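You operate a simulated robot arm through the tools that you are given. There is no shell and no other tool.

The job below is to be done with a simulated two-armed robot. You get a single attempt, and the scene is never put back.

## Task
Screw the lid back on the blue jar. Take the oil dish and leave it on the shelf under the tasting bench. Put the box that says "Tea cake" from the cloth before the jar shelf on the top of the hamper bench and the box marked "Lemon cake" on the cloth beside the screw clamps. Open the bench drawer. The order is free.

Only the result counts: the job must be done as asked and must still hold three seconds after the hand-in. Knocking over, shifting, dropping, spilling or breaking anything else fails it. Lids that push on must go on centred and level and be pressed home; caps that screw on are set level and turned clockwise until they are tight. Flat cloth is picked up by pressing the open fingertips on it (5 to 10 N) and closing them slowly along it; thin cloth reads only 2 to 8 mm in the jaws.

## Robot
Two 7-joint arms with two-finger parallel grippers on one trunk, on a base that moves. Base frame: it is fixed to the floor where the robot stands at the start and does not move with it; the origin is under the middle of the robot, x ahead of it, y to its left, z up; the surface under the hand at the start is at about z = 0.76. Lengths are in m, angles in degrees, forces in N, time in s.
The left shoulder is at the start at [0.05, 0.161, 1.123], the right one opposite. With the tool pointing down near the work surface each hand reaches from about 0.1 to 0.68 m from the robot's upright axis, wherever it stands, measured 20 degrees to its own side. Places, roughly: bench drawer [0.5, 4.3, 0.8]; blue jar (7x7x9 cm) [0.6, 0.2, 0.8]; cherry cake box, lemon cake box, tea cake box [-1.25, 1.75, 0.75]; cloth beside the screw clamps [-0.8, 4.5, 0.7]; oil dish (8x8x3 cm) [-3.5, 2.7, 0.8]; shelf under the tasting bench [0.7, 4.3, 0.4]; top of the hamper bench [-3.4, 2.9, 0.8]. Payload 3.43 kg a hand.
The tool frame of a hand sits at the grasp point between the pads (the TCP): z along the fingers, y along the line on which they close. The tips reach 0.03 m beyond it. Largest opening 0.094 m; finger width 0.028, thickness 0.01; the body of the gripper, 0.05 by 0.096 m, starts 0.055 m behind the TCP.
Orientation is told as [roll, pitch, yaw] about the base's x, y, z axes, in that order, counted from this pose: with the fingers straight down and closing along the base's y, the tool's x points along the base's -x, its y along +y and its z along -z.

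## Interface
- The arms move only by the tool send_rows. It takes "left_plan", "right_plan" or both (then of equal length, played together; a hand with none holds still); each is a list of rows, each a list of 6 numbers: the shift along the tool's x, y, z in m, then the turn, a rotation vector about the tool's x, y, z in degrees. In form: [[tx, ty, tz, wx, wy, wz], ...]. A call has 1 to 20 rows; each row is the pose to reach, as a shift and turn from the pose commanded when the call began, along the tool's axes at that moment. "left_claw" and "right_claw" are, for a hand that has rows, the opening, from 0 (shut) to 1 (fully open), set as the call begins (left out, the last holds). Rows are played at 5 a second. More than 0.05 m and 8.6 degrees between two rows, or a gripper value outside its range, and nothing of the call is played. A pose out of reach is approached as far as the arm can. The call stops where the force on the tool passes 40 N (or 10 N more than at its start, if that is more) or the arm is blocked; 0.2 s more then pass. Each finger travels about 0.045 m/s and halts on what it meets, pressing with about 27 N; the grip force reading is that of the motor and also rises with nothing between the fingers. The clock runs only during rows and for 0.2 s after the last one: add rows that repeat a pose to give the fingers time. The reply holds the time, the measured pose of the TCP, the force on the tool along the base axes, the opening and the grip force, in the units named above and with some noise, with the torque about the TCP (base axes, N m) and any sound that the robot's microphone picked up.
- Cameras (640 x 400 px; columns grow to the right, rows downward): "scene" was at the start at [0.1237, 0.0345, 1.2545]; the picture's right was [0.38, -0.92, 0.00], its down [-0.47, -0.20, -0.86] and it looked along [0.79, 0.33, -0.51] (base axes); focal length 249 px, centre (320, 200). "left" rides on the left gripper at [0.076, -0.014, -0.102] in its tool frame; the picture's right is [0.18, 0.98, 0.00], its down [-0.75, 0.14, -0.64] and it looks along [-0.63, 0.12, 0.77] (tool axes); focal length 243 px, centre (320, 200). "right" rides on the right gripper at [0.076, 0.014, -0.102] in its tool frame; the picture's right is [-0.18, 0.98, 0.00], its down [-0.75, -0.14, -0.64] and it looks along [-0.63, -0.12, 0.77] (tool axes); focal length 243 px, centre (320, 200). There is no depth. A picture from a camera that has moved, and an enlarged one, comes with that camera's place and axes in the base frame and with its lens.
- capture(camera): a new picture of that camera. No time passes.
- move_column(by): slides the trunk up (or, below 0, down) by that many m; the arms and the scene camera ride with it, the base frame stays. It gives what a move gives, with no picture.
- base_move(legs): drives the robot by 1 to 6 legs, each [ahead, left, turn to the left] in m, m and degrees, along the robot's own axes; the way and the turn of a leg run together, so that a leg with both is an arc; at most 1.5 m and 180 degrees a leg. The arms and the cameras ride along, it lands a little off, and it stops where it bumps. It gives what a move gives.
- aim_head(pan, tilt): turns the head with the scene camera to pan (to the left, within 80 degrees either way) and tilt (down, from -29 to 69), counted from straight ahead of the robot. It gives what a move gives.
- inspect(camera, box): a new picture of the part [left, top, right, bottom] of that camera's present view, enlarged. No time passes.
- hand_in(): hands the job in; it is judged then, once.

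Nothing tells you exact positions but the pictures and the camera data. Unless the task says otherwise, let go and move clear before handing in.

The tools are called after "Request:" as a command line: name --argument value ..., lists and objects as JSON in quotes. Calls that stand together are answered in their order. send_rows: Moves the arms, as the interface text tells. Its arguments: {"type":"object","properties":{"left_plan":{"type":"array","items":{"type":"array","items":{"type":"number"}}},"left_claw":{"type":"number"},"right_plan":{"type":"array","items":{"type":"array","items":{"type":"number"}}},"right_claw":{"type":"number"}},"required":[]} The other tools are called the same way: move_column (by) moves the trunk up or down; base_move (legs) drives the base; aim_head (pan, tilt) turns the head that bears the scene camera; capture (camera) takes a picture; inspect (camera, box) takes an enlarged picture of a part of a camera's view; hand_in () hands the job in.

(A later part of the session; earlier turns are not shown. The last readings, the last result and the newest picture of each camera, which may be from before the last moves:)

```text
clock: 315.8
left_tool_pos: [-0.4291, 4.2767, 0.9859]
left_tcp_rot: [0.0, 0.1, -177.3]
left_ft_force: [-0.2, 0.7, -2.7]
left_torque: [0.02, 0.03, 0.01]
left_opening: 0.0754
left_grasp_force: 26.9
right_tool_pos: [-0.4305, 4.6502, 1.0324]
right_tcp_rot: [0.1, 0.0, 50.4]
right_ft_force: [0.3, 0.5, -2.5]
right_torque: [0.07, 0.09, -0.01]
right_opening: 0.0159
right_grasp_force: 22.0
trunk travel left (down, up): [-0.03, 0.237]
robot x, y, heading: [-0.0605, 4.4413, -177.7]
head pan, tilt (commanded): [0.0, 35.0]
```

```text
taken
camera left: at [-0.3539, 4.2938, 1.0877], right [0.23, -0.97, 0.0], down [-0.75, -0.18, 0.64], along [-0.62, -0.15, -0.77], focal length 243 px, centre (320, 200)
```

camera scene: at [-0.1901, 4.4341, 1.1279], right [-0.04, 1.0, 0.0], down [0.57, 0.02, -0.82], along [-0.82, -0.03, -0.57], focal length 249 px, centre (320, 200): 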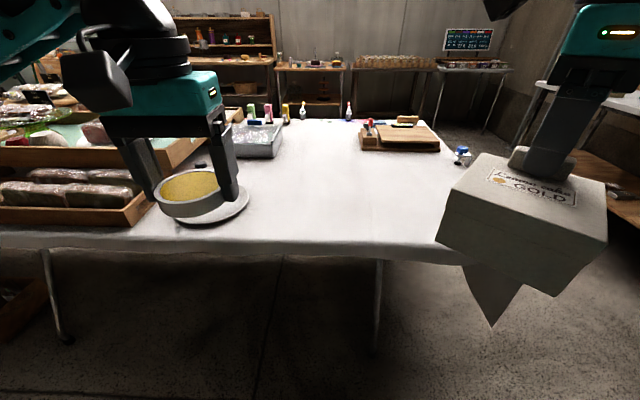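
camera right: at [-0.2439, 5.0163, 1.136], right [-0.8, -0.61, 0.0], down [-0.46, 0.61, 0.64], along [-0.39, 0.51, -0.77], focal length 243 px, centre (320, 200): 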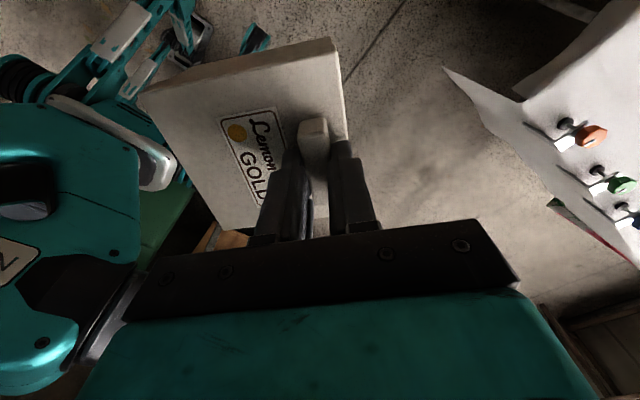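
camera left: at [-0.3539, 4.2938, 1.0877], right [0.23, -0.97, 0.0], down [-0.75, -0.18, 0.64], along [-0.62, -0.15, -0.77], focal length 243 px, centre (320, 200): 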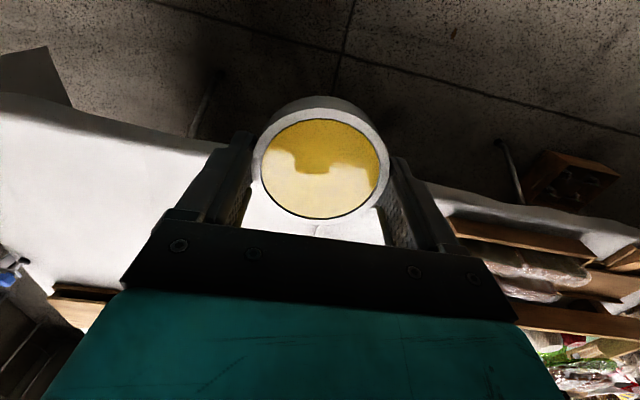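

There's a free stretch of white cloth around [-0.8, 4.5], beside the clamps. I'll move closer to the table edge.

Request:
base_move --legs '[[0.15, 0.05, -2.2]]'

Request:
send_rows --right_plan '[[0, 0, 0, 0, 0, -6], [0, 0, 0, 0, 0, -12], [0, 0, 0, 0, 0, -18], [0, 0, 0, 0, 0, -24], [0, 0, 0, 0, 0, -30], [0, 0, 0, 0, 0, -36], [0, 0, 0, 0, 0, -40]]'

Request:
aim_head --pan -10 --tilt 50

Request:
capture --camera "scene"

Request:
capture --camera "right"

```text
clock: 317.2
left_tool_pos: [-0.5841, 4.2382, 0.9854]
left_tcp_rot: [0.0, 0.1, -179.6]
left_ft_force: [0.0, -0.1, -3.1]
left_torque: [0.0, 0.0, -0.01]
left_opening: 0.0755
left_grasp_force: 26.6
right_tool_pos: [-0.5702, 4.6117, 1.0326]
right_tcp_rot: [0.1, -0.1, 48.0]
right_ft_force: [0.9, -0.1, -2.3]
right_torque: [0.05, 0.11, 0.03]
right_opening: 0.0157
right_grasp_force: 21.7
trunk travel left (down, up): [-0.03, 0.237]
robot x, y, heading: [-0.2134, 4.3879, -180.1]
head pan, tilt (commanded): [0.0, 35.0]
```

```text
clock: 318.8
left_tool_pos: [-0.5842, 4.2388, 0.9862]
left_tcp_rot: [-0.1, 0.2, -179.6]
left_ft_force: [-0.4, 0.0, -2.3]
left_torque: [0.04, -0.01, -0.02]
left_opening: 0.0753
left_grasp_force: 27.4
right_tool_pos: [-0.5703, 4.6127, 1.0334]
right_tcp_rot: [0.1, -0.1, 88.2]
right_ft_force: [-0.1, 0.8, -3.0]
right_torque: [0.02, 0.09, 0.01]
right_opening: 0.0158
right_grasp_force: 21.9
trunk travel left (down, up): [-0.03, 0.237]
robot x, y, heading: [-0.213, 4.3851, -179.8]
head pan, tilt (commanded): [0.0, 35.0]
```

```text
clock: 319.6
left_tool_pos: [-0.5847, 4.2383, 0.9857]
left_tcp_rot: [0.0, 0.0, -179.6]
left_ft_force: [0.1, -1.2, -3.6]
left_torque: [-0.01, 0.0, 0.0]
left_opening: 0.0751
left_grasp_force: 27.1
right_tool_pos: [-0.5711, 4.6123, 1.0325]
right_tcp_rot: [0.0, 0.0, 88.0]
right_ft_force: [0.2, 0.2, -3.0]
right_torque: [0.02, 0.15, -0.02]
right_opening: 0.0157
right_grasp_force: 22.3
trunk travel left (down, up): [-0.03, 0.237]
robot x, y, heading: [-0.2104, 4.3871, -179.9]
head pan, tilt (commanded): [-10.0, 50.0]
```

```text
taken
camera scene: at [-0.327, 4.3993, 1.1062], right [0.17, 0.98, 0.0], down [0.75, -0.13, -0.64], along [-0.63, 0.11, -0.77], focal length 249 px, centre (320, 200)
```

scene: 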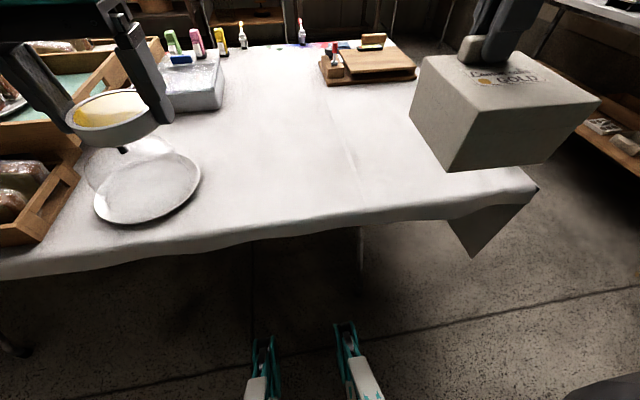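

```text
taken
camera right: at [-0.5868, 4.5367, 1.136], right [-0.98, 0.22, 0.0], down [0.17, 0.75, 0.64], along [0.14, 0.63, -0.77], focal length 243 px, centre (320, 200)
```

right: 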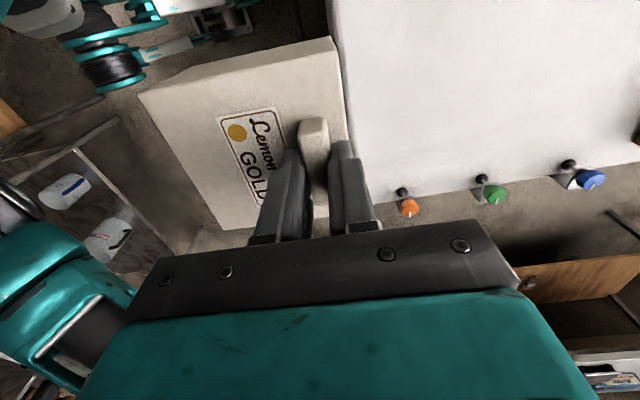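

Clamps are at y≈4.91. I'll set the Lemon box around [-0.76, 4.55] on the free cloth: moving above the spot first.

Request:
send_rows --right_plan '[[0.01, 0.03, 0, 0, 0, 0], [0.02, 0.06, 0, 0, 0, 0], [0.03, 0.095, 0, 0, 0, 0], [0.04, 0.13, 0.005, 0, 0, 0], [0.05, 0.165, 0.02, 0, 0, 0], [0.06, 0.2, 0.04, 0, 0, 0], [0.068, 0.2267, 0.07, 0, 0, 0], [0.068, 0.2267, 0.1, 0, 0, 0], [0.068, 0.2267, 0.13, 0, 0, 0], [0.068, 0.2267, 0.16, 0, 0, 0], [0.068, 0.2267, 0.175, 0, 0, 0], [0.068, 0.2267, 0.175, 0, 0, 0]]'

Request:
capture --camera "scene"

Request:
capture --camera "right"

```text
clock: 322.2
left_tool_pos: [-0.5848, 4.2381, 0.9857]
left_tcp_rot: [0.0, 0.2, -179.5]
left_ft_force: [0.6, 0.7, -2.7]
left_torque: [0.02, -0.01, 0.0]
left_opening: 0.0754
left_grasp_force: 27.0
right_tool_pos: [-0.8, 4.5528, 0.8569]
right_tcp_rot: [0.1, -0.1, 88.1]
right_ft_force: [0.2, 0.2, -3.1]
right_torque: [0.02, 0.13, -0.06]
right_opening: 0.0156
right_grasp_force: 21.6
trunk travel left (down, up): [-0.03, 0.237]
robot x, y, heading: [-0.2104, 4.3869, -179.8]
head pan, tilt (commanded): [-10.0, 50.0]
```

```text
taken
camera scene: at [-0.3271, 4.3993, 1.1062], right [0.17, 0.98, 0.0], down [0.75, -0.13, -0.64], along [-0.63, 0.11, -0.77], focal length 249 px, centre (320, 200)
```

scene: 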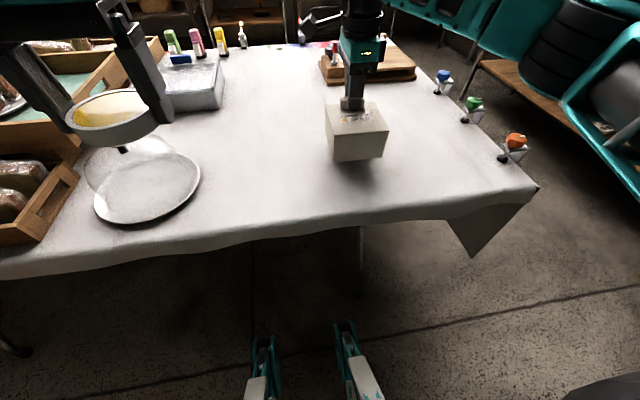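

```text
taken
camera right: at [-0.8159, 4.476, 0.9601], right [-0.98, 0.22, 0.0], down [0.17, 0.75, 0.64], along [0.14, 0.63, -0.77], focal length 243 px, centre (320, 200)
```

right: 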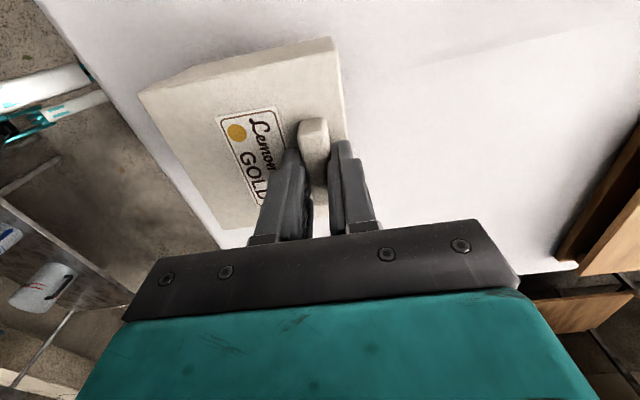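

The box hovers over the free cloth, beside the clamps. Lowering gently to touch.

Request:
send_rows --right_plan '[[0, 0, 0.008, 0, 0, 0], [0, 0, 0.016, 0, 0, 0], [0, 0, 0.023, 0, 0, 0], [0, 0, 0.028, 0, 0, 0], [0, 0, 0.031, 0, 0, 0], [0, 0, 0.031, 0, 0, 0]]'

Request:
inspect --camera "scene" --box '[280, 70, 440, 190]'

```text
clock: 323.6
left_tool_pos: [-0.5834, 4.2388, 0.9857]
left_tcp_rot: [0.0, 0.1, -179.5]
left_ft_force: [0.2, -0.2, -2.9]
left_torque: [-0.01, 0.01, -0.01]
left_opening: 0.0753
left_grasp_force: 27.4
right_tool_pos: [-0.7994, 4.5529, 0.8274]
right_tcp_rot: [0.1, -0.1, 88.1]
right_ft_force: [0.0, 0.0, -3.7]
right_torque: [0.01, 0.14, -0.01]
right_opening: 0.0155
right_grasp_force: 21.8
trunk travel left (down, up): [-0.03, 0.237]
robot x, y, heading: [-0.2107, 4.3863, -180.2]
head pan, tilt (commanded): [-10.0, 50.0]
```

```text
3.33 times, centred on (360, 130) of scene
camera zoom: at [-0.3271, 4.3993, 1.1062], right [0.17, 0.98, 0.0], down [0.75, -0.13, -0.64], along [-0.63, 0.11, -0.77], focal length 831 px, centre (187, 433)
```

zoom: 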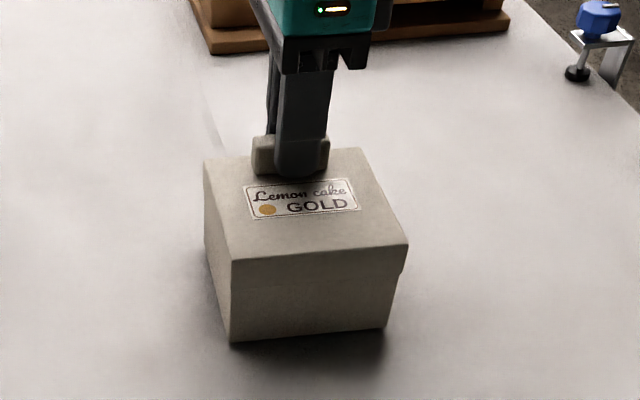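

Request:
send_rows --right_plan '[[0, 0, 0.0015, 0, 0, 0], [0, 0, 0.003, 0, 0, 0], [0, 0, 0.0045, 0, 0, 0], [0, 0, 0.0045, 0, 0, 0]]'

```text
clock: 324.6
left_tool_pos: [-0.5846, 4.2382, 0.9851]
left_tcp_rot: [0.0, 0.2, -179.6]
left_ft_force: [0.8, 0.3, -2.1]
left_torque: [0.01, 0.01, 0.0]
left_opening: 0.0754
left_grasp_force: 27.0
right_tool_pos: [-0.801, 4.5519, 0.8232]
right_tcp_rot: [0.2, -0.2, 88.1]
right_ft_force: [-0.1, -0.3, -0.6]
right_torque: [-0.08, -0.1, -0.01]
right_opening: 0.0158
right_grasp_force: 22.0
trunk travel left (down, up): [-0.03, 0.237]
robot x, y, heading: [-0.2119, 4.3845, -179.9]
head pan, tilt (commanded): [-10.0, 50.0]
```

The weight is passing to the cloth. A hair lower, then open and lift away.

Request:
send_rows --right_plan '[[0, 0, 0.0008, 0, 0, 0], [0, 0, 0.0008, 0, 0, 0]]'

Request:
send_rows --right_plan '[[0, 0, 0, 0, 0, 0], [0, 0, 0, 0, 0, 0], [0, 0, 0, 0, 0, 0], [0, 0, -0.01, 0, 0, 0], [0, 0, -0.03, 0, 0, 0], [0, 0, -0.06, 0, 0, 0], [0, 0, -0.1, 0, 0, 0], [0, 0, -0.14, 0, 0, 0]]' --right_claw 0.45

Request:
inspect --camera "scene" --box '[280, 70, 440, 190]'

```text
clock: 325.2
left_tool_pos: [-0.5849, 4.2372, 0.9855]
left_tcp_rot: [-0.1, 0.1, -179.6]
left_ft_force: [0.1, -0.8, -3.4]
left_torque: [-0.02, 0.0, -0.03]
left_opening: 0.0757
left_grasp_force: 27.1
right_tool_pos: [-0.8, 4.5533, 0.8223]
right_tcp_rot: [0.1, -0.2, 88.0]
right_ft_force: [-2.3, 1.2, 1.3]
right_torque: [-0.11, -0.09, -0.04]
right_opening: 0.0157
right_grasp_force: 22.0
trunk travel left (down, up): [-0.03, 0.237]
robot x, y, heading: [-0.2111, 4.3874, -180.0]
head pan, tilt (commanded): [-10.0, 50.0]
```

```text
clock: 327.0
left_tool_pos: [-0.5842, 4.2387, 0.9854]
left_tcp_rot: [-0.1, 0.0, -179.6]
left_ft_force: [0.2, -0.6, -2.5]
left_torque: [-0.02, 0.0, 0.0]
left_opening: 0.0755
left_grasp_force: 26.4
right_tool_pos: [-0.7991, 4.5515, 0.9623]
right_tcp_rot: [0.0, -0.1, 88.1]
right_ft_force: [0.3, 0.5, -0.5]
right_torque: [0.01, -0.03, -0.01]
right_opening: 0.0424
right_grasp_force: 0.1
trunk travel left (down, up): [-0.03, 0.237]
robot x, y, heading: [-0.2109, 4.3855, -179.7]
head pan, tilt (commanded): [-10.0, 50.0]
```

```text
3.33 times, centred on (360, 130) of scene
camera zoom: at [-0.3267, 4.3992, 1.1062], right [0.17, 0.98, 0.0], down [0.75, -0.13, -0.64], along [-0.63, 0.11, -0.77], focal length 831 px, centre (187, 433)
```

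zoom: 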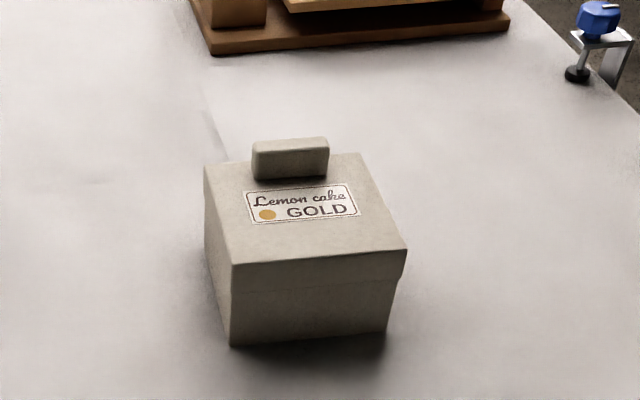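

Lemon box placed cleanly. I'll retract the right arm, back off and turn around slowly to face the tasting bench.

Request:
send_rows --right_plan '[[0, -0.03, -0.02, 0, 0, 0], [0, -0.07, -0.04, 0, 0, 4], [0, -0.11, -0.06, 0, 0, 10], [0, -0.15, -0.07, 0, 0, 18], [0, -0.19, -0.07, 0, 0, 26], [0, -0.23, -0.07, 0, 0, 34], [0, -0.23, -0.07, 0, 0, 38]]'

Request:
base_move --legs '[[-0.14, 0, 0]]'

Request:
base_move --legs '[[0, 0, 90]]'

Request:
aim_head --pan 60 --tilt 35

Request:
capture --camera "scene"

Request:
capture --camera "left"

```text
clock: 328.6
left_tool_pos: [-0.5851, 4.2375, 0.9858]
left_tcp_rot: [-0.1, 0.0, -179.6]
left_ft_force: [-0.2, -0.6, -2.9]
left_torque: [0.0, -0.01, -0.03]
left_opening: 0.075
left_grasp_force: 26.6
right_tool_pos: [-0.5701, 4.5442, 1.0328]
right_tcp_rot: [0.1, -0.2, 50.0]
right_ft_force: [0.2, -0.6, 1.5]
right_torque: [0.01, 0.01, -0.01]
right_opening: 0.042
right_grasp_force: 0.1
trunk travel left (down, up): [-0.03, 0.237]
robot x, y, heading: [-0.2142, 4.387, -179.8]
head pan, tilt (commanded): [-10.0, 50.0]
```

```text
clock: 329.9
left_tool_pos: [-0.4457, 4.238, 0.9864]
left_tcp_rot: [0.0, -0.1, -179.6]
left_ft_force: [0.7, 1.3, -1.8]
left_torque: [0.02, 0.02, -0.01]
left_opening: 0.0753
left_grasp_force: 26.0
right_tool_pos: [-0.4315, 4.5447, 1.0312]
right_tcp_rot: [0.1, 0.1, 50.1]
right_ft_force: [0.4, 0.3, -0.4]
right_torque: [-0.02, -0.02, 0.04]
right_opening: 0.0424
right_grasp_force: 0.1
trunk travel left (down, up): [-0.03, 0.237]
robot x, y, heading: [-0.0672, 4.3844, -180.0]
head pan, tilt (commanded): [-10.0, 50.0]
```

```text
clock: 334.1
left_tool_pos: [0.0719, 4.0111, 0.9854]
left_tcp_rot: [0.0, 0.1, -90.2]
left_ft_force: [0.0, 0.0, -3.1]
left_torque: [0.01, 0.01, -0.01]
left_opening: 0.0751
left_grasp_force: 26.9
right_tool_pos: [-0.2329, 4.028, 1.0316]
right_tcp_rot: [0.1, -0.1, 139.6]
right_ft_force: [-0.6, -1.3, 0.9]
right_torque: [0.03, 0.01, -0.01]
right_opening: 0.0424
right_grasp_force: 0.0
trunk travel left (down, up): [-0.03, 0.237]
robot x, y, heading: [-0.0712, 4.3828, -90.3]
head pan, tilt (commanded): [-10.0, 50.0]
```

```text
clock: 335.5
left_tool_pos: [0.073, 4.0111, 0.9857]
left_tcp_rot: [-0.1, 0.0, -90.1]
left_ft_force: [-0.7, -0.1, -3.3]
left_torque: [0.0, 0.02, 0.01]
left_opening: 0.0752
left_grasp_force: 26.7
right_tool_pos: [-0.2336, 4.027, 1.0315]
right_tcp_rot: [0.2, 0.0, 139.6]
right_ft_force: [0.8, 0.3, -1.9]
right_torque: [0.0, 0.01, 0.03]
right_opening: 0.0424
right_grasp_force: 0.0
trunk travel left (down, up): [-0.03, 0.237]
robot x, y, heading: [-0.0713, 4.3855, -90.6]
head pan, tilt (commanded): [60.0, 35.0]
```

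```text
taken
camera scene: at [0.004, 4.3013, 1.1279], right [-0.51, -0.86, 0.0], down [-0.49, 0.29, -0.82], along [0.71, -0.42, -0.57], focal length 249 px, centre (320, 200)
```

scene: 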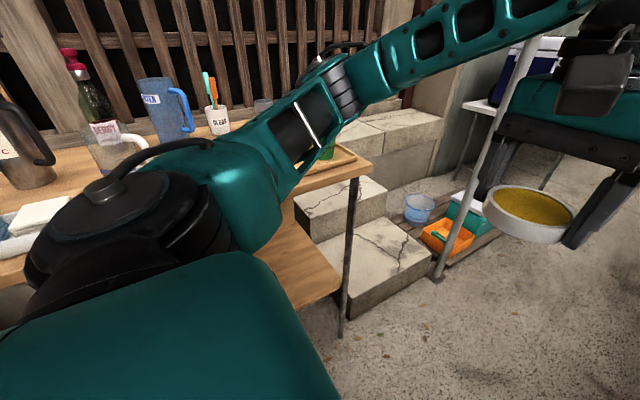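

```text
taken
camera left: at [0.0584, 4.0867, 1.0877], right [0.98, 0.18, 0.0], down [0.14, -0.75, 0.64], along [0.12, -0.63, -0.77], focal length 243 px, centre (320, 200)
```

left: 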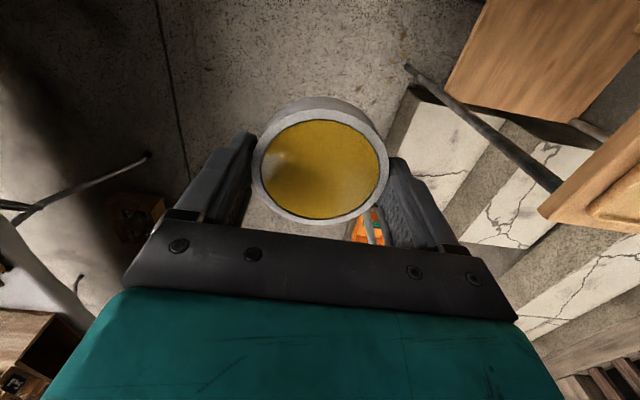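

The dish is still fine. The shelf lies under the bench top, so I need a good look at its clearance; I'll step a little away from the bench and turn to face it.

Request:
base_move --legs '[[0, -0.1, 0], [0, 0, 90]]'

Request:
aim_head --pan 0 --tilt 30

Request:
capture --camera "scene"

Request:
capture --camera "left"

```text
clock: 340.9
left_tool_pos: [0.1994, 4.5382, 0.986]
left_tcp_rot: [0.0, 0.1, 1.0]
left_ft_force: [0.4, -0.3, -3.3]
left_torque: [-0.01, 0.0, 0.0]
left_opening: 0.0755
left_grasp_force: 26.9
right_tool_pos: [0.187, 4.2319, 1.0313]
right_tcp_rot: [0.1, -0.1, -129.5]
right_ft_force: [0.4, -0.5, 0.0]
right_torque: [-0.01, 0.01, 0.0]
right_opening: 0.0422
right_grasp_force: 0.1
trunk travel left (down, up): [-0.03, 0.237]
robot x, y, heading: [-0.1738, 4.3869, 0.6]
head pan, tilt (commanded): [60.0, 35.0]
```

```text
clock: 342.2
left_tool_pos: [0.1993, 4.5371, 0.9859]
left_tcp_rot: [0.0, 0.2, 0.8]
left_ft_force: [1.1, 0.1, -3.3]
left_torque: [0.0, 0.0, 0.01]
left_opening: 0.0754
left_grasp_force: 27.2
right_tool_pos: [0.188, 4.2321, 1.0328]
right_tcp_rot: [0.1, -0.1, -129.5]
right_ft_force: [0.3, -0.1, -0.2]
right_torque: [-0.02, 0.03, 0.02]
right_opening: 0.0421
right_grasp_force: 0.1
trunk travel left (down, up): [-0.03, 0.237]
robot x, y, heading: [-0.1715, 4.3851, 0.6]
head pan, tilt (commanded): [0.0, 30.0]
```

```text
taken
camera scene: at [-0.0421, 4.3881, 1.1357], right [0.01, -1.0, 0.0], down [-0.5, 0.0, -0.87], along [0.87, 0.01, -0.5], focal length 249 px, centre (320, 200)
```

scene: 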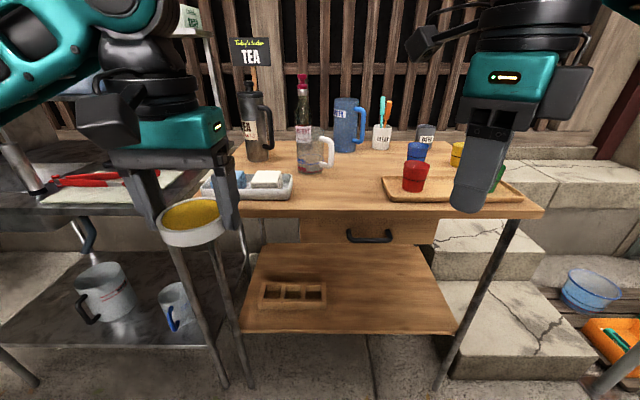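

```text
taken
camera left: at [0.1233, 4.5207, 1.0877], right [-0.2, 0.98, 0.0], down [0.75, 0.15, 0.64], along [0.63, 0.13, -0.77], focal length 243 px, centre (320, 200)
```

left: 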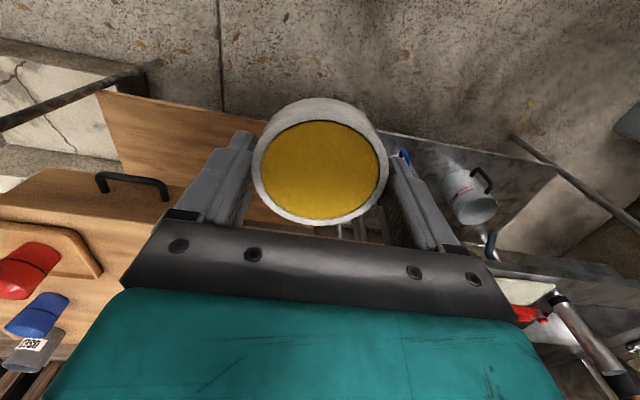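

I see the tasting bench: top edge at about x 0.46 and z 0.81, drawer with a black handle, and a lower shelf near z 0.37 with a small wooden rack. I'll zoom in to measure the shelf and drawer.

Request:
inspect --camera "scene" --box '[220, 190, 540, 390]'

Request:
inspect --camera "scene" --box '[290, 200, 450, 300]'

```text
2.00 times, centred on (380, 290) of scene
camera zoom: at [-0.0421, 4.3881, 1.1357], right [0.01, -1.0, 0.0], down [-0.5, 0.0, -0.87], along [0.87, 0.01, -0.5], focal length 499 px, centre (200, 20)
```

zoom: 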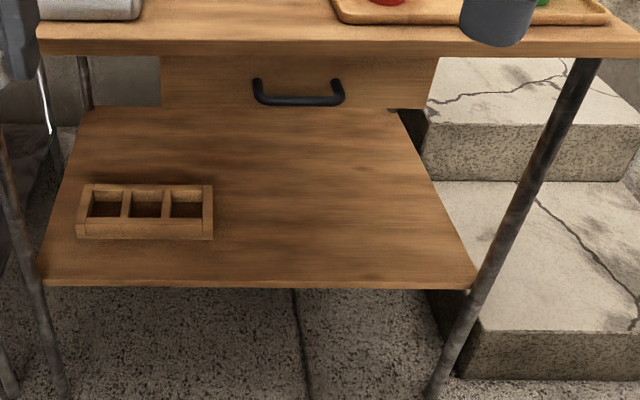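

```text
4.00 times, centred on (370, 250) of scene
camera zoom: at [-0.0421, 4.3881, 1.1357], right [0.01, -1.0, 0.0], down [-0.5, 0.0, -0.87], along [0.87, 0.01, -0.5], focal length 997 px, centre (120, 0)
```

zoom: 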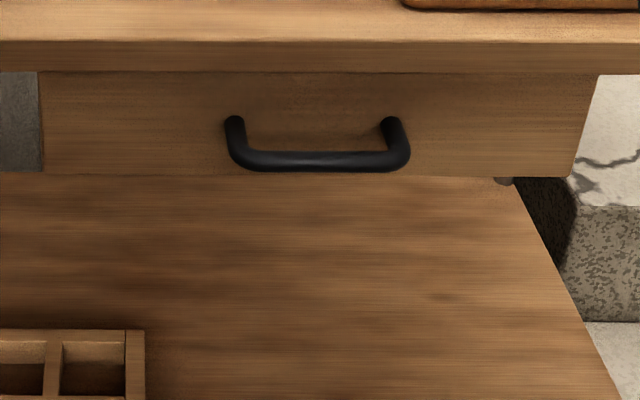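

The layout is clear: the right end of the shelf (y≈4.0) is open above, beside the drawer. I'll strafe right so the left arm lines up with that part, and measure from there.

Request:
base_move --legs '[[0, -0.5, -0.6]]'

Request:
aim_head --pan 15 --tilt 35

Request:
capture --camera "scene"

Request:
inspect --camera "scene" --box '[200, 150, 460, 400]'

Request:
capture --camera "left"

```text
clock: 347.1
left_tool_pos: [0.2017, 4.0313, 0.9851]
left_tcp_rot: [-0.1, 0.1, 0.3]
left_ft_force: [0.7, 0.3, -2.7]
left_torque: [0.0, 0.01, -0.04]
left_opening: 0.0753
left_grasp_force: 26.9
right_tool_pos: [0.1885, 3.7262, 1.0322]
right_tcp_rot: [0.2, -0.1, -130.1]
right_ft_force: [0.1, 0.7, 0.7]
right_torque: [0.01, -0.02, -0.02]
right_opening: 0.0426
right_grasp_force: 0.1
trunk travel left (down, up): [-0.03, 0.237]
robot x, y, heading: [-0.171, 3.8827, -0.1]
head pan, tilt (commanded): [0.0, 30.0]
```

```text
clock: 347.9
left_tool_pos: [0.2023, 4.0313, 0.9861]
left_tcp_rot: [0.0, 0.0, 0.4]
left_ft_force: [0.7, 1.1, -3.0]
left_torque: [0.0, 0.0, 0.0]
left_opening: 0.0752
left_grasp_force: 27.1
right_tool_pos: [0.1878, 3.7258, 1.0314]
right_tcp_rot: [0.1, -0.1, -130.0]
right_ft_force: [0.2, 0.1, 0.4]
right_torque: [0.03, -0.02, -0.01]
right_opening: 0.0423
right_grasp_force: 0.0
trunk travel left (down, up): [-0.03, 0.237]
robot x, y, heading: [-0.1713, 3.8847, -0.0]
head pan, tilt (commanded): [15.0, 35.0]
```

```text
taken
camera scene: at [-0.0457, 3.9074, 1.128], right [0.26, -0.97, 0.0], down [-0.55, -0.15, -0.82], along [0.79, 0.21, -0.57], focal length 249 px, centre (320, 200)
```

scene: 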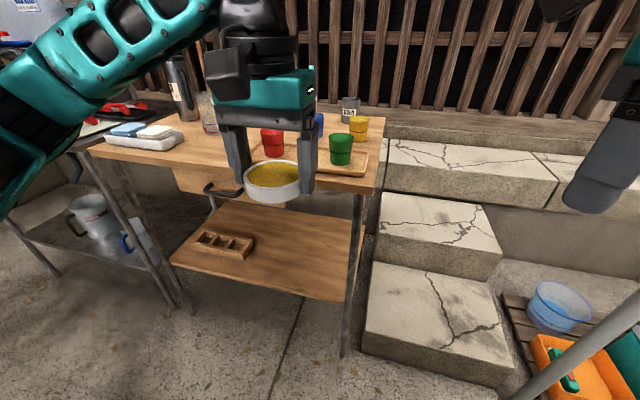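

```text
1.60 times, centred on (330, 275) of scene
camera zoom: at [-0.0457, 3.9074, 1.128], right [0.26, -0.97, 0.0], down [-0.55, -0.15, -0.82], along [0.79, 0.21, -0.57], focal length 399 px, centre (304, 80)
```

zoom: 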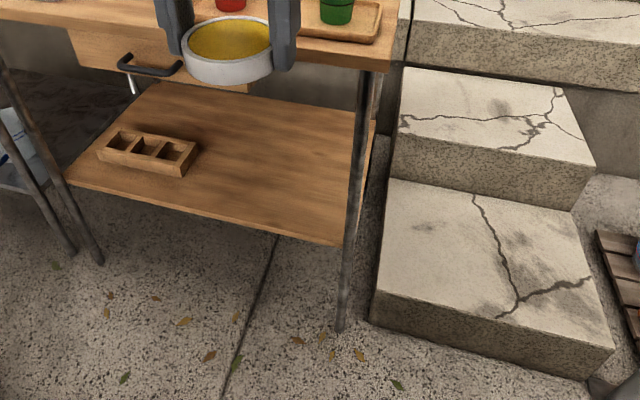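

```text
taken
camera left: at [0.1264, 4.0157, 1.0876], right [-0.19, 0.98, 0.0], down [0.75, 0.14, 0.64], along [0.63, 0.12, -0.77], focal length 243 px, centre (320, 200)
```

left: 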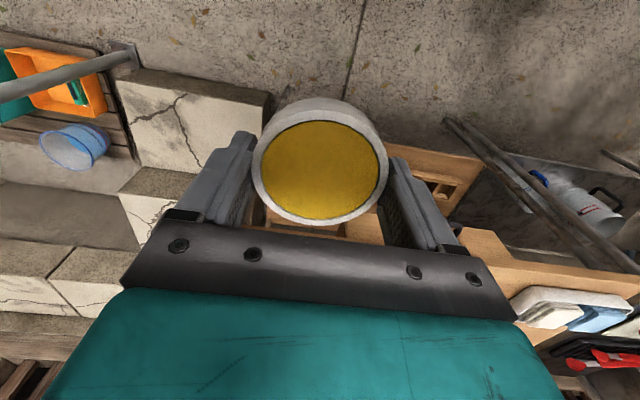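

Measurements: shelf z≈0.36 with its front edge at x≈0.445 (y 3.97–4.64); bench top underside at z≈0.80; drawer spans y 4.10–4.44. The dish can go in at y≈4.05, right of the drawer. I'll position the base and trunk.

Request:
base_move --legs '[[0.16, -0.055, 0]]'

Request:
move_column --by -0.03

Request:
send_rows --left_plan '[[0.001, 0.002, 0, 0, 0, 0], [0.004, 0.006, 0, 0, 0, 0], [0.009, 0.012, 0, 0, 0, 0], [0.015, 0.02, 0, 0, 0, 0], [0.022, 0.029, 0, 0, 0, 0], [0.03, 0.038, 0, 0, 0, 0], [0.038, 0.047, 0, 0, 0, 0], [0.046, 0.056, 0, 0, 0, 0], [0.053, 0.063, 0, 0, 0, 0], [0.058, 0.069, 0, 0, 0, 0], [0.061, 0.073, 0, 0, 0, 0], [0.062, 0.075, 0, 0, 0, 0]]'

Request:
aim_head --pan 15 --tilt 50

Request:
capture --camera "scene"

Request:
capture --camera "left"

```text
clock: 349.4
left_tool_pos: [0.3611, 3.9783, 0.986]
left_tcp_rot: [0.0, 0.1, 0.3]
left_ft_force: [-0.2, 0.3, -2.5]
left_torque: [0.02, 0.05, 0.0]
left_opening: 0.0754
left_grasp_force: 26.8
right_tool_pos: [0.3465, 3.6696, 1.0306]
right_tcp_rot: [0.0, -0.1, -130.0]
right_ft_force: [-0.2, -0.5, -0.8]
right_torque: [0.03, 0.01, 0.03]
right_opening: 0.0426
right_grasp_force: 0.0
trunk travel left (down, up): [-0.03, 0.237]
robot x, y, heading: [-0.0124, 3.8345, 0.0]
head pan, tilt (commanded): [15.0, 35.0]
```

```text
clock: 350.1
left_tool_pos: [0.3615, 3.9779, 0.9557]
left_tcp_rot: [-0.1, 0.1, 0.3]
left_ft_force: [-0.7, -0.2, -2.8]
left_torque: [0.03, -0.02, 0.0]
left_opening: 0.0756
left_grasp_force: 27.2
right_tool_pos: [0.3471, 3.6716, 1.0023]
right_tcp_rot: [0.1, 0.0, -130.1]
right_ft_force: [0.5, -0.2, 0.3]
right_torque: [0.01, -0.02, 0.0]
right_opening: 0.0425
right_grasp_force: 0.0
trunk travel left (down, up): [0.0, 0.267]
robot x, y, heading: [-0.0106, 3.8298, 0.1]
head pan, tilt (commanded): [15.0, 35.0]
```

```text
clock: 352.7
left_tool_pos: [0.2983, 4.0518, 0.9565]
left_tcp_rot: [0.0, 0.1, 0.3]
left_ft_force: [-0.3, -0.1, -2.3]
left_torque: [0.0, -0.01, 0.01]
left_opening: 0.0754
left_grasp_force: 26.7
right_tool_pos: [0.3476, 3.6713, 1.0022]
right_tcp_rot: [0.1, 0.0, -130.0]
right_ft_force: [0.1, -1.1, -0.3]
right_torque: [-0.01, -0.03, -0.04]
right_opening: 0.0425
right_grasp_force: 0.1
trunk travel left (down, up): [0.0, 0.267]
robot x, y, heading: [-0.0128, 3.8292, -0.1]
head pan, tilt (commanded): [15.0, 35.0]
```

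```text
clock: 353.5
left_tool_pos: [0.2977, 4.0522, 0.9559]
left_tcp_rot: [0.0, 0.1, 0.3]
left_ft_force: [-0.7, 0.1, -2.9]
left_torque: [0.0, -0.02, -0.05]
left_opening: 0.075
left_grasp_force: 26.5
right_tool_pos: [0.3475, 3.6711, 1.0024]
right_tcp_rot: [0.0, 0.0, -130.0]
right_ft_force: [0.1, 0.5, 0.8]
right_torque: [0.01, 0.02, -0.02]
right_opening: 0.0424
right_grasp_force: 0.0
trunk travel left (down, up): [0.0, 0.267]
robot x, y, heading: [-0.0092, 3.8323, 0.2]
head pan, tilt (commanded): [15.0, 50.0]
```

```text
taken
camera scene: at [0.1026, 3.85, 1.0763], right [0.26, -0.97, 0.0], down [-0.74, -0.2, -0.64], along [0.62, 0.17, -0.77], focal length 249 px, centre (320, 200)
```

scene: 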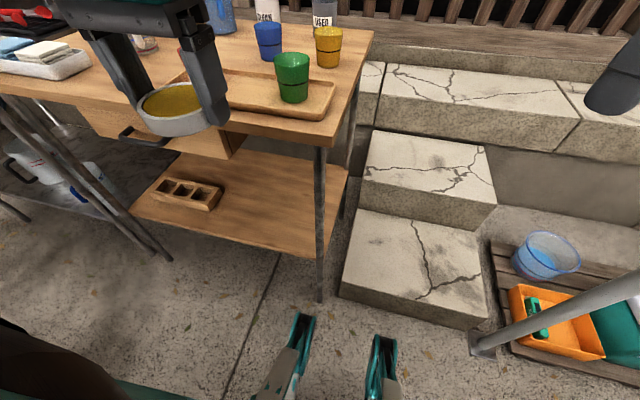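

```text
taken
camera left: at [0.2222, 4.0363, 1.0577], right [-0.19, 0.98, 0.0], down [0.75, 0.15, 0.64], along [0.63, 0.12, -0.77], focal length 243 px, centre (320, 200)
```

left: 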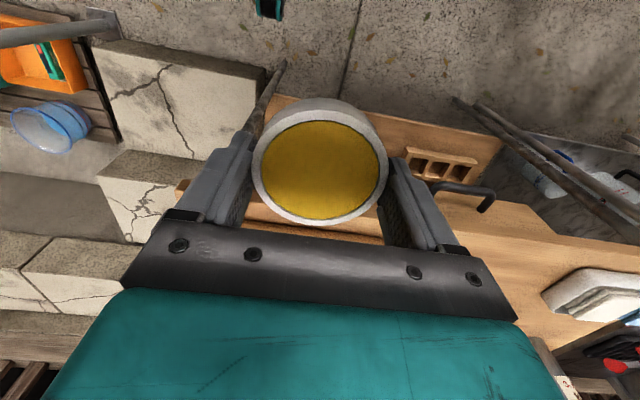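

The dish is in front of the bench, lined up right of the drawer. Now lowering slowly, straight down.

Request:
send_rows --left_plan '[[0, 0, 0.001, 0, 0, 0], [0, 0, 0.004, 0, 0, 0], [0, 0, 0.009, 0, 0, 0], [0, 0, 0.016, 0, 0, 0], [0, 0, 0.025, 0, 0, 0], [0, 0, 0.035, 0, 0, 0], [0, 0, 0.047, 0, 0, 0], [0, 0, 0.06, 0, 0, 0], [0, 0, 0.074, 0, 0, 0], [0, 0, 0.088, 0, 0, 0], [0, 0, 0.102, 0, 0, 0], [0, 0, 0.116, 0, 0, 0], [0, 0, 0.13, 0, 0, 0], [0, 0, 0.144, 0, 0, 0], [0, 0, 0.157, 0, 0, 0], [0, 0, 0.169, 0, 0, 0], [0, 0, 0.179, 0, 0, 0], [0, 0, 0.187, 0, 0, 0], [0, 0, 0.193, 0, 0, 0], [0, 0, 0.196, 0, 0, 0]]'

Request:
capture --camera "left"

Request:
capture --camera "scene"

```text
clock: 357.7
left_tool_pos: [0.2981, 4.0523, 0.7594]
left_tcp_rot: [0.0, 0.0, 0.3]
left_ft_force: [0.7, 0.1, -1.5]
left_torque: [0.01, -0.04, 0.02]
left_opening: 0.0754
left_grasp_force: 26.7
right_tool_pos: [0.3462, 3.6722, 1.0021]
right_tcp_rot: [0.1, 0.1, -130.1]
right_ft_force: [-0.5, -0.8, -0.6]
right_torque: [0.04, 0.0, -0.04]
right_opening: 0.0423
right_grasp_force: 0.0
trunk travel left (down, up): [0.0, 0.267]
robot x, y, heading: [-0.0167, 3.8304, -0.0]
head pan, tilt (commanded): [15.0, 50.0]
```

```text
taken
camera left: at [0.2221, 4.036, 0.862], right [-0.19, 0.98, 0.0], down [0.75, 0.15, 0.64], along [0.63, 0.12, -0.77], focal length 243 px, centre (320, 200)
```

left: 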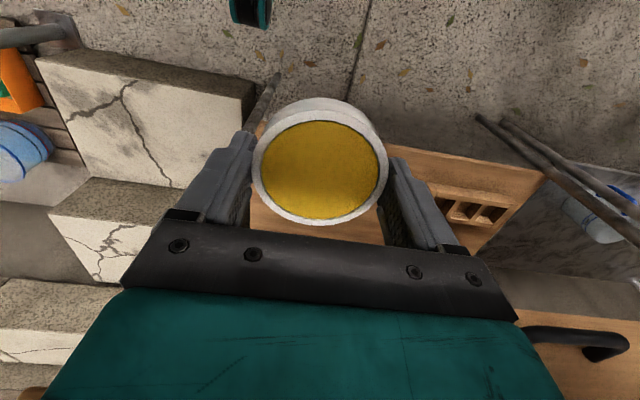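

```text
taken
camera scene: at [0.1025, 3.85, 1.0762], right [0.26, -0.97, 0.0], down [-0.74, -0.2, -0.64], along [0.62, 0.17, -0.77], focal length 249 px, centre (320, 200)
```

scene: 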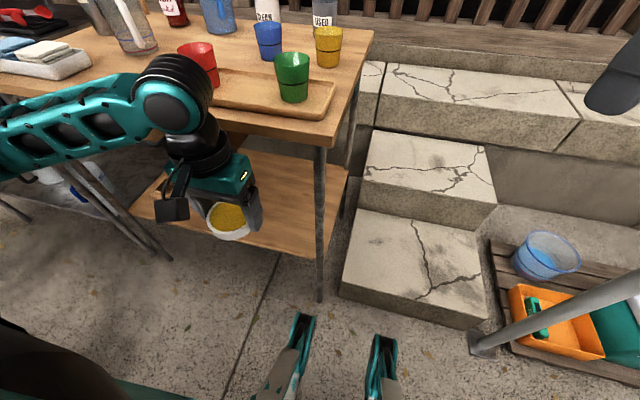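

Clear so far; the forearm comes in from the left in front of the bench. Continuing down in stages while watching the elbow.

Request:
send_rows --left_plan '[[0, 0, 0.001, 0, 0, 0], [0, 0, 0.004, 0, 0, 0], [0, 0, 0.009, 0, 0, 0], [0, 0, 0.016, 0, 0, 0], [0, 0, 0.025, 0, 0, 0], [0, 0, 0.035, 0, 0, 0], [0, 0, 0.046, 0, 0, 0], [0, 0, 0.058, 0, 0, 0], [0, 0, 0.07, 0, 0, 0], [0, 0, 0.082, 0, 0, 0], [0, 0, 0.094, 0, 0, 0], [0, 0, 0.106, 0, 0, 0], [0, 0, 0.118, 0, 0, 0], [0, 0, 0.13, 0, 0, 0], [0, 0, 0.141, 0, 0, 0], [0, 0, 0.151, 0, 0, 0], [0, 0, 0.159, 0, 0, 0], [0, 0, 0.165, 0, 0, 0], [0, 0, 0.169, 0, 0, 0], [0, 0, 0.17, 0, 0, 0]]'

Request:
capture --camera "left"

Request:
capture --camera "scene"

```text
clock: 361.9
left_tool_pos: [0.2968, 4.0523, 0.5891]
left_tcp_rot: [0.0, 0.0, 0.4]
left_ft_force: [-0.8, -0.6, -3.0]
left_torque: [0.0, 0.01, 0.01]
left_opening: 0.0753
left_grasp_force: 26.9
right_tool_pos: [0.348, 3.6718, 1.0014]
right_tcp_rot: [0.1, -0.1, -130.0]
right_ft_force: [0.4, 0.5, -0.4]
right_torque: [0.0, -0.03, 0.0]
right_opening: 0.0422
right_grasp_force: 0.1
trunk travel left (down, up): [0.0, 0.267]
robot x, y, heading: [-0.0161, 3.8282, 0.2]
head pan, tilt (commanded): [15.0, 50.0]
```

```text
taken
camera left: at [0.2219, 4.036, 0.6914], right [-0.19, 0.98, 0.0], down [0.75, 0.15, 0.64], along [0.63, 0.12, -0.77], focal length 243 px, centre (320, 200)
```

left: 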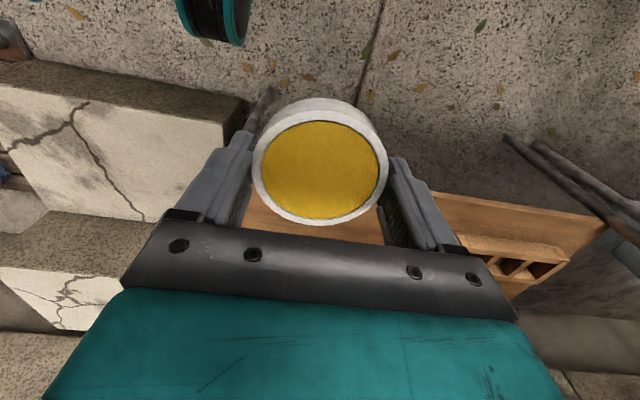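

```text
taken
camera scene: at [0.1025, 3.85, 1.0762], right [0.26, -0.97, 0.0], down [-0.74, -0.2, -0.64], along [0.62, 0.17, -0.77], focal length 249 px, centre (320, 200)
```

scene: 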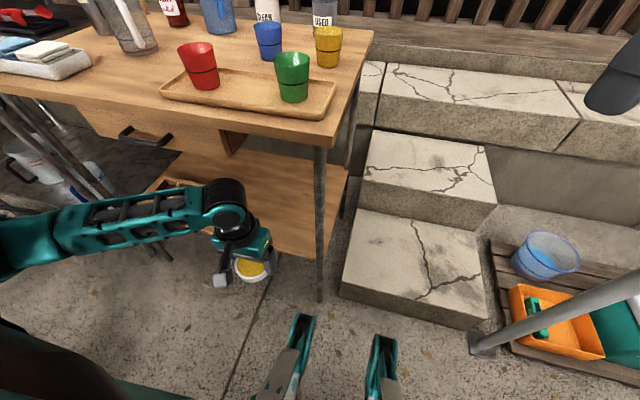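

Going well. Lowering further to just above the shelf level, still in front of it.

Request:
send_rows --left_plan '[[0, 0, 0.001, 0, 0, 0], [0, 0, 0.004, 0, 0, 0], [0, 0, 0.009, 0, 0, 0], [0, 0, 0.016, 0, 0, 0], [0, 0, 0.025, 0, 0, 0], [0, 0, 0.035, 0, 0, 0], [0, 0, 0.046, 0, 0, 0], [0, 0, 0.058, 0, 0, 0], [0, 0, 0.07, 0, 0, 0], [0, 0, 0.082, 0, 0, 0], [0, 0, 0.093, 0, 0, 0], [0, 0, 0.104, 0, 0, 0], [0, 0, 0.113, 0, 0, 0], [0, 0, 0.121, 0, 0, 0], [0, 0, 0.127, 0, 0, 0], [0, 0, 0.132, 0, 0, 0], [0, 0, 0.135, 0, 0, 0], [0, 0, 0.136, 0, 0, 0]]'

Request:
capture --camera "left"

Request:
capture --camera "scene"

```text
clock: 365.7
left_tool_pos: [0.2984, 4.0527, 0.4535]
left_tcp_rot: [0.0, 0.1, 0.3]
left_ft_force: [-0.2, -0.5, -2.4]
left_torque: [0.0, 0.01, 0.0]
left_opening: 0.0753
left_grasp_force: 26.8
right_tool_pos: [0.3471, 3.6718, 1.0007]
right_tcp_rot: [0.1, -0.1, -130.0]
right_ft_force: [-0.6, 0.8, -0.1]
right_torque: [0.0, -0.09, -0.01]
right_opening: 0.042
right_grasp_force: 0.0
trunk travel left (down, up): [0.0, 0.267]
robot x, y, heading: [-0.0134, 3.8293, -0.2]
head pan, tilt (commanded): [15.0, 50.0]
```

```text
taken
camera left: at [0.2221, 4.0362, 0.5547], right [-0.19, 0.98, 0.0], down [0.75, 0.15, 0.64], along [0.63, 0.12, -0.77], focal length 243 px, centre (320, 200)
```

left: 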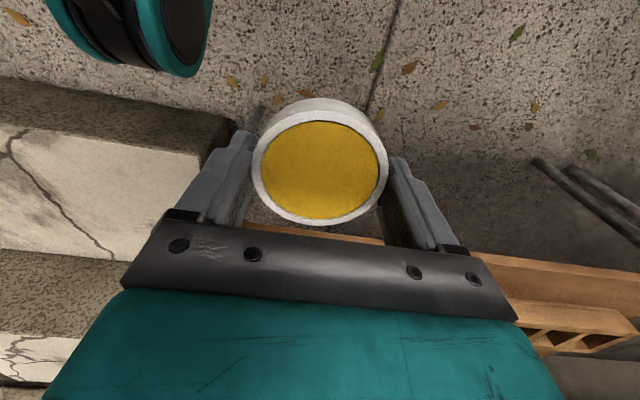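

```text
taken
camera scene: at [0.1025, 3.85, 1.0762], right [0.26, -0.97, 0.0], down [-0.74, -0.2, -0.64], along [0.62, 0.17, -0.77], focal length 249 px, centre (320, 200)
```

scene: 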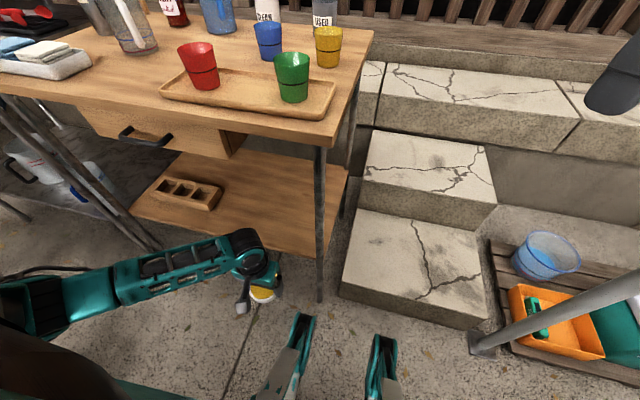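

I'll zoom the left view to pin down the shelf's front edge height.

Request:
inspect --camera "left" --box '[460, 200, 640, 360]'

Request:
inspect --camera "scene" --box '[120, 120, 360, 320]'

```text
2.50 times, centred on (550, 280) of left
camera zoom: at [0.2221, 4.0362, 0.5547], right [-0.19, 0.98, 0.0], down [0.75, 0.15, 0.64], along [0.63, 0.12, -0.77], focal length 606 px, centre (-255, 0)
```

zoom: 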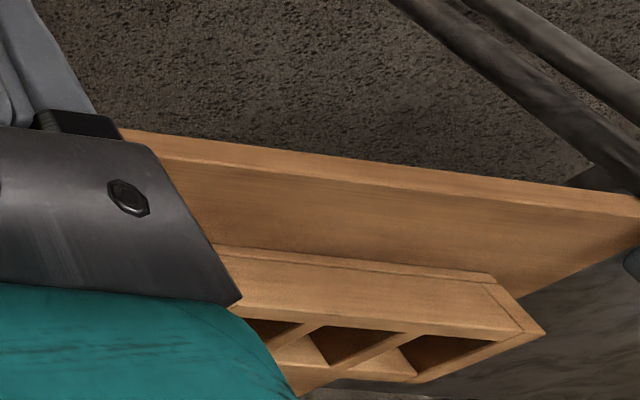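

```text
2.00 times, centred on (240, 220) of scene
camera zoom: at [0.1025, 3.85, 1.0762], right [0.26, -0.97, 0.0], down [-0.74, -0.2, -0.64], along [0.62, 0.17, -0.77], focal length 499 px, centre (480, 160)
```

zoom: 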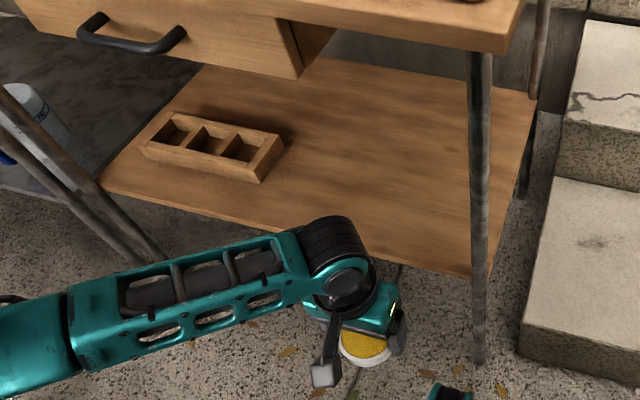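

Shelf top is at z≈0.368, front edge x≈0.445. I'll roll 4 cm closer, lower the dish to just above shelf height, then slide it in over the shelf.

Request:
base_move --legs '[[0.04, 0, 0]]'

Request:
send_rows --left_plan '[[0, 0, 0.001, 0, 0, 0], [0, 0, 0.004, 0, 0, 0], [0, -0.001, 0.009, 0, 0, 0], [0, -0.003, 0.016, 0, 0, 0], [0, -0.006, 0.023, 0, 0, 0], [0, -0.009, 0.029, 0, 0, 0], [0, -0.011, 0.034, 0, 0, 0], [0, -0.013, 0.037, 0, 0, 0], [0, -0.014, 0.038, 0, 0, 0]]'

Request:
capture --camera "left"

Request:
inspect --camera "scene" --box '[120, 120, 360, 320]'

```text
clock: 366.6
left_tool_pos: [0.338, 4.0517, 0.4539]
left_tcp_rot: [0.1, 0.1, 0.5]
left_ft_force: [0.2, 0.0, -3.6]
left_torque: [-0.02, 0.0, -0.03]
left_opening: 0.0754
left_grasp_force: 26.6
right_tool_pos: [0.3869, 3.672, 1.0018]
right_tcp_rot: [0.1, -0.1, -130.0]
right_ft_force: [-0.1, -0.9, 0.0]
right_torque: [0.02, -0.02, -0.01]
right_opening: 0.0422
right_grasp_force: 0.0
trunk travel left (down, up): [0.0, 0.267]
robot x, y, heading: [0.0297, 3.8286, -0.1]
head pan, tilt (commanded): [15.0, 50.0]
```

```text
clock: 368.6
left_tool_pos: [0.3368, 4.0383, 0.4148]
left_tcp_rot: [0.1, 0.0, 0.4]
left_ft_force: [0.4, 0.5, -3.4]
left_torque: [0.02, -0.02, 0.04]
left_opening: 0.0756
left_grasp_force: 26.9
right_tool_pos: [0.3863, 3.6724, 1.0019]
right_tcp_rot: [0.2, 0.0, -129.9]
right_ft_force: [-0.1, -0.5, -0.1]
right_torque: [0.0, -0.02, 0.01]
right_opening: 0.0424
right_grasp_force: 0.0
trunk travel left (down, up): [0.0, 0.267]
robot x, y, heading: [0.0285, 3.8306, 0.3]
head pan, tilt (commanded): [15.0, 50.0]
```

```text
taken
camera left: at [0.2607, 4.0228, 0.5168], right [-0.19, 0.98, 0.0], down [0.75, 0.15, 0.64], along [0.63, 0.12, -0.77], focal length 243 px, centre (320, 200)
```

left: 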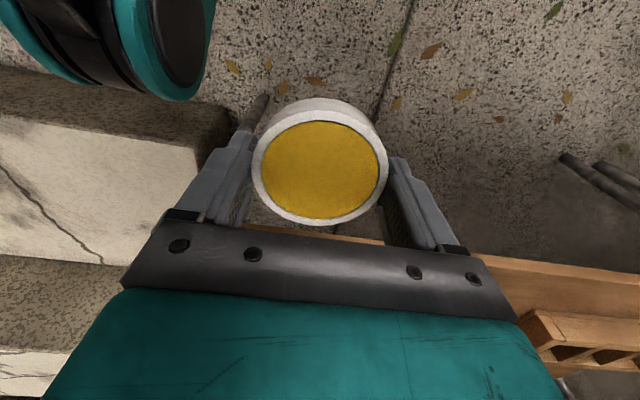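

```text
2.00 times, centred on (240, 220) of scene
camera zoom: at [0.1422, 3.85, 1.0762], right [0.26, -0.97, 0.0], down [-0.74, -0.2, -0.64], along [0.62, 0.17, -0.77], focal length 499 px, centre (480, 160)
```

zoom: 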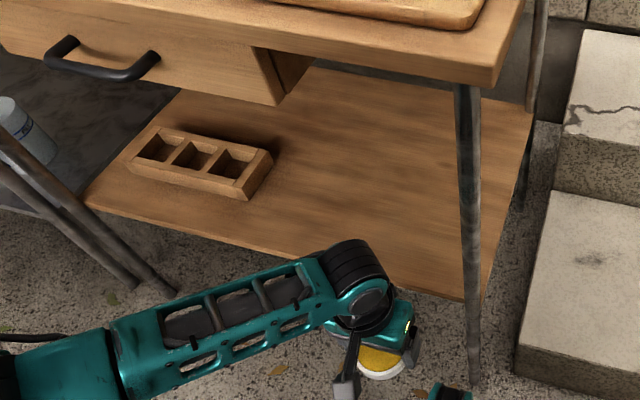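

I'll raise the dish slightly for safe clearance over the shelf edge, shift a touch left, then slide it slowly inward.

Request:
send_rows --left_plan '[[0, 0.002, -0.003, 0, 0, 0], [0, 0.006, -0.008, 0, 0, 0], [0, 0.01, -0.012, 0, 0, 0], [-0.001, 0.013, -0.014, 0, 0, 0], [-0.004, 0.014, -0.014, 0, 0, 0], [-0.009, 0.014, -0.014, 0, 0, 0], [-0.016, 0.014, -0.014, 0, 0, 0], [-0.024, 0.014, -0.014, 0, 0, 0], [-0.033, 0.014, -0.014, 0, 0, 0], [-0.042, 0.014, -0.014, 0, 0, 0], [-0.051, 0.014, -0.014, 0, 0, 0], [-0.06, 0.014, -0.014, 0, 0, 0], [-0.068, 0.014, -0.014, 0, 0, 0], [-0.074, 0.014, -0.014, 0, 0, 0], [-0.078, 0.014, -0.014, 0, 0, 0], [-0.08, 0.014, -0.014, 0, 0, 0]]'

Request:
capture --camera "left"

Request:
inspect --camera "scene" --box '[120, 100, 360, 300]'

```text
clock: 372.0
left_tool_pos: [0.4183, 4.053, 0.4292]
left_tcp_rot: [0.0, 0.1, 0.4]
left_ft_force: [-0.6, 0.3, -1.6]
left_torque: [0.01, -0.04, -0.02]
left_opening: 0.0753
left_grasp_force: 27.2
right_tool_pos: [0.3868, 3.6714, 1.0007]
right_tcp_rot: [0.1, 0.0, -129.9]
right_ft_force: [0.2, -0.5, -0.4]
right_torque: [0.01, 0.03, -0.05]
right_opening: 0.0421
right_grasp_force: 0.0
trunk travel left (down, up): [0.0, 0.267]
robot x, y, heading: [0.0297, 3.8308, 0.0]
head pan, tilt (commanded): [15.0, 50.0]
```

```text
taken
camera left: at [0.342, 4.037, 0.5307], right [-0.19, 0.98, 0.0], down [0.75, 0.15, 0.64], along [0.63, 0.12, -0.77], focal length 243 px, centre (320, 200)
```

left: 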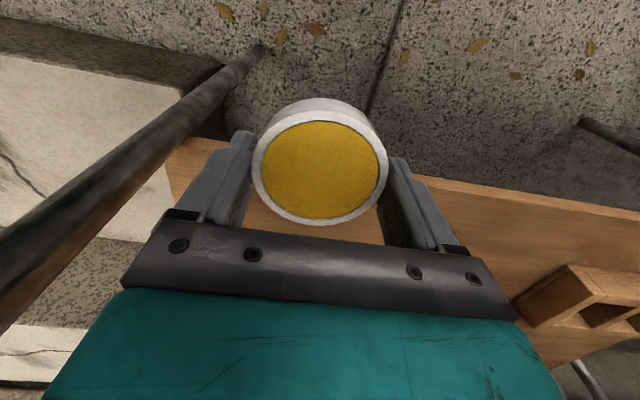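

```text
2.00 times, centred on (240, 200) of scene
camera zoom: at [0.1422, 3.85, 1.0762], right [0.26, -0.97, 0.0], down [-0.74, -0.2, -0.64], along [0.62, 0.17, -0.77], focal length 499 px, centre (480, 200)
```

zoom: 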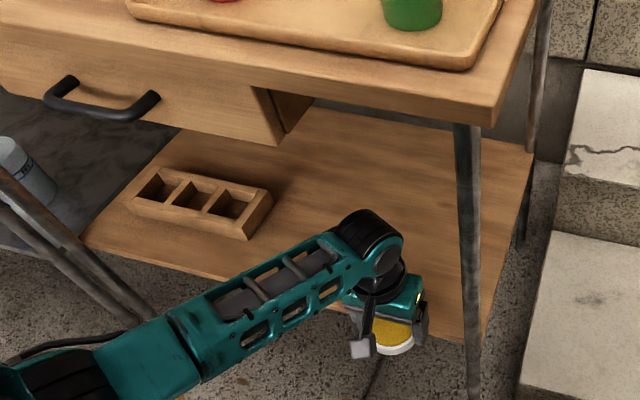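

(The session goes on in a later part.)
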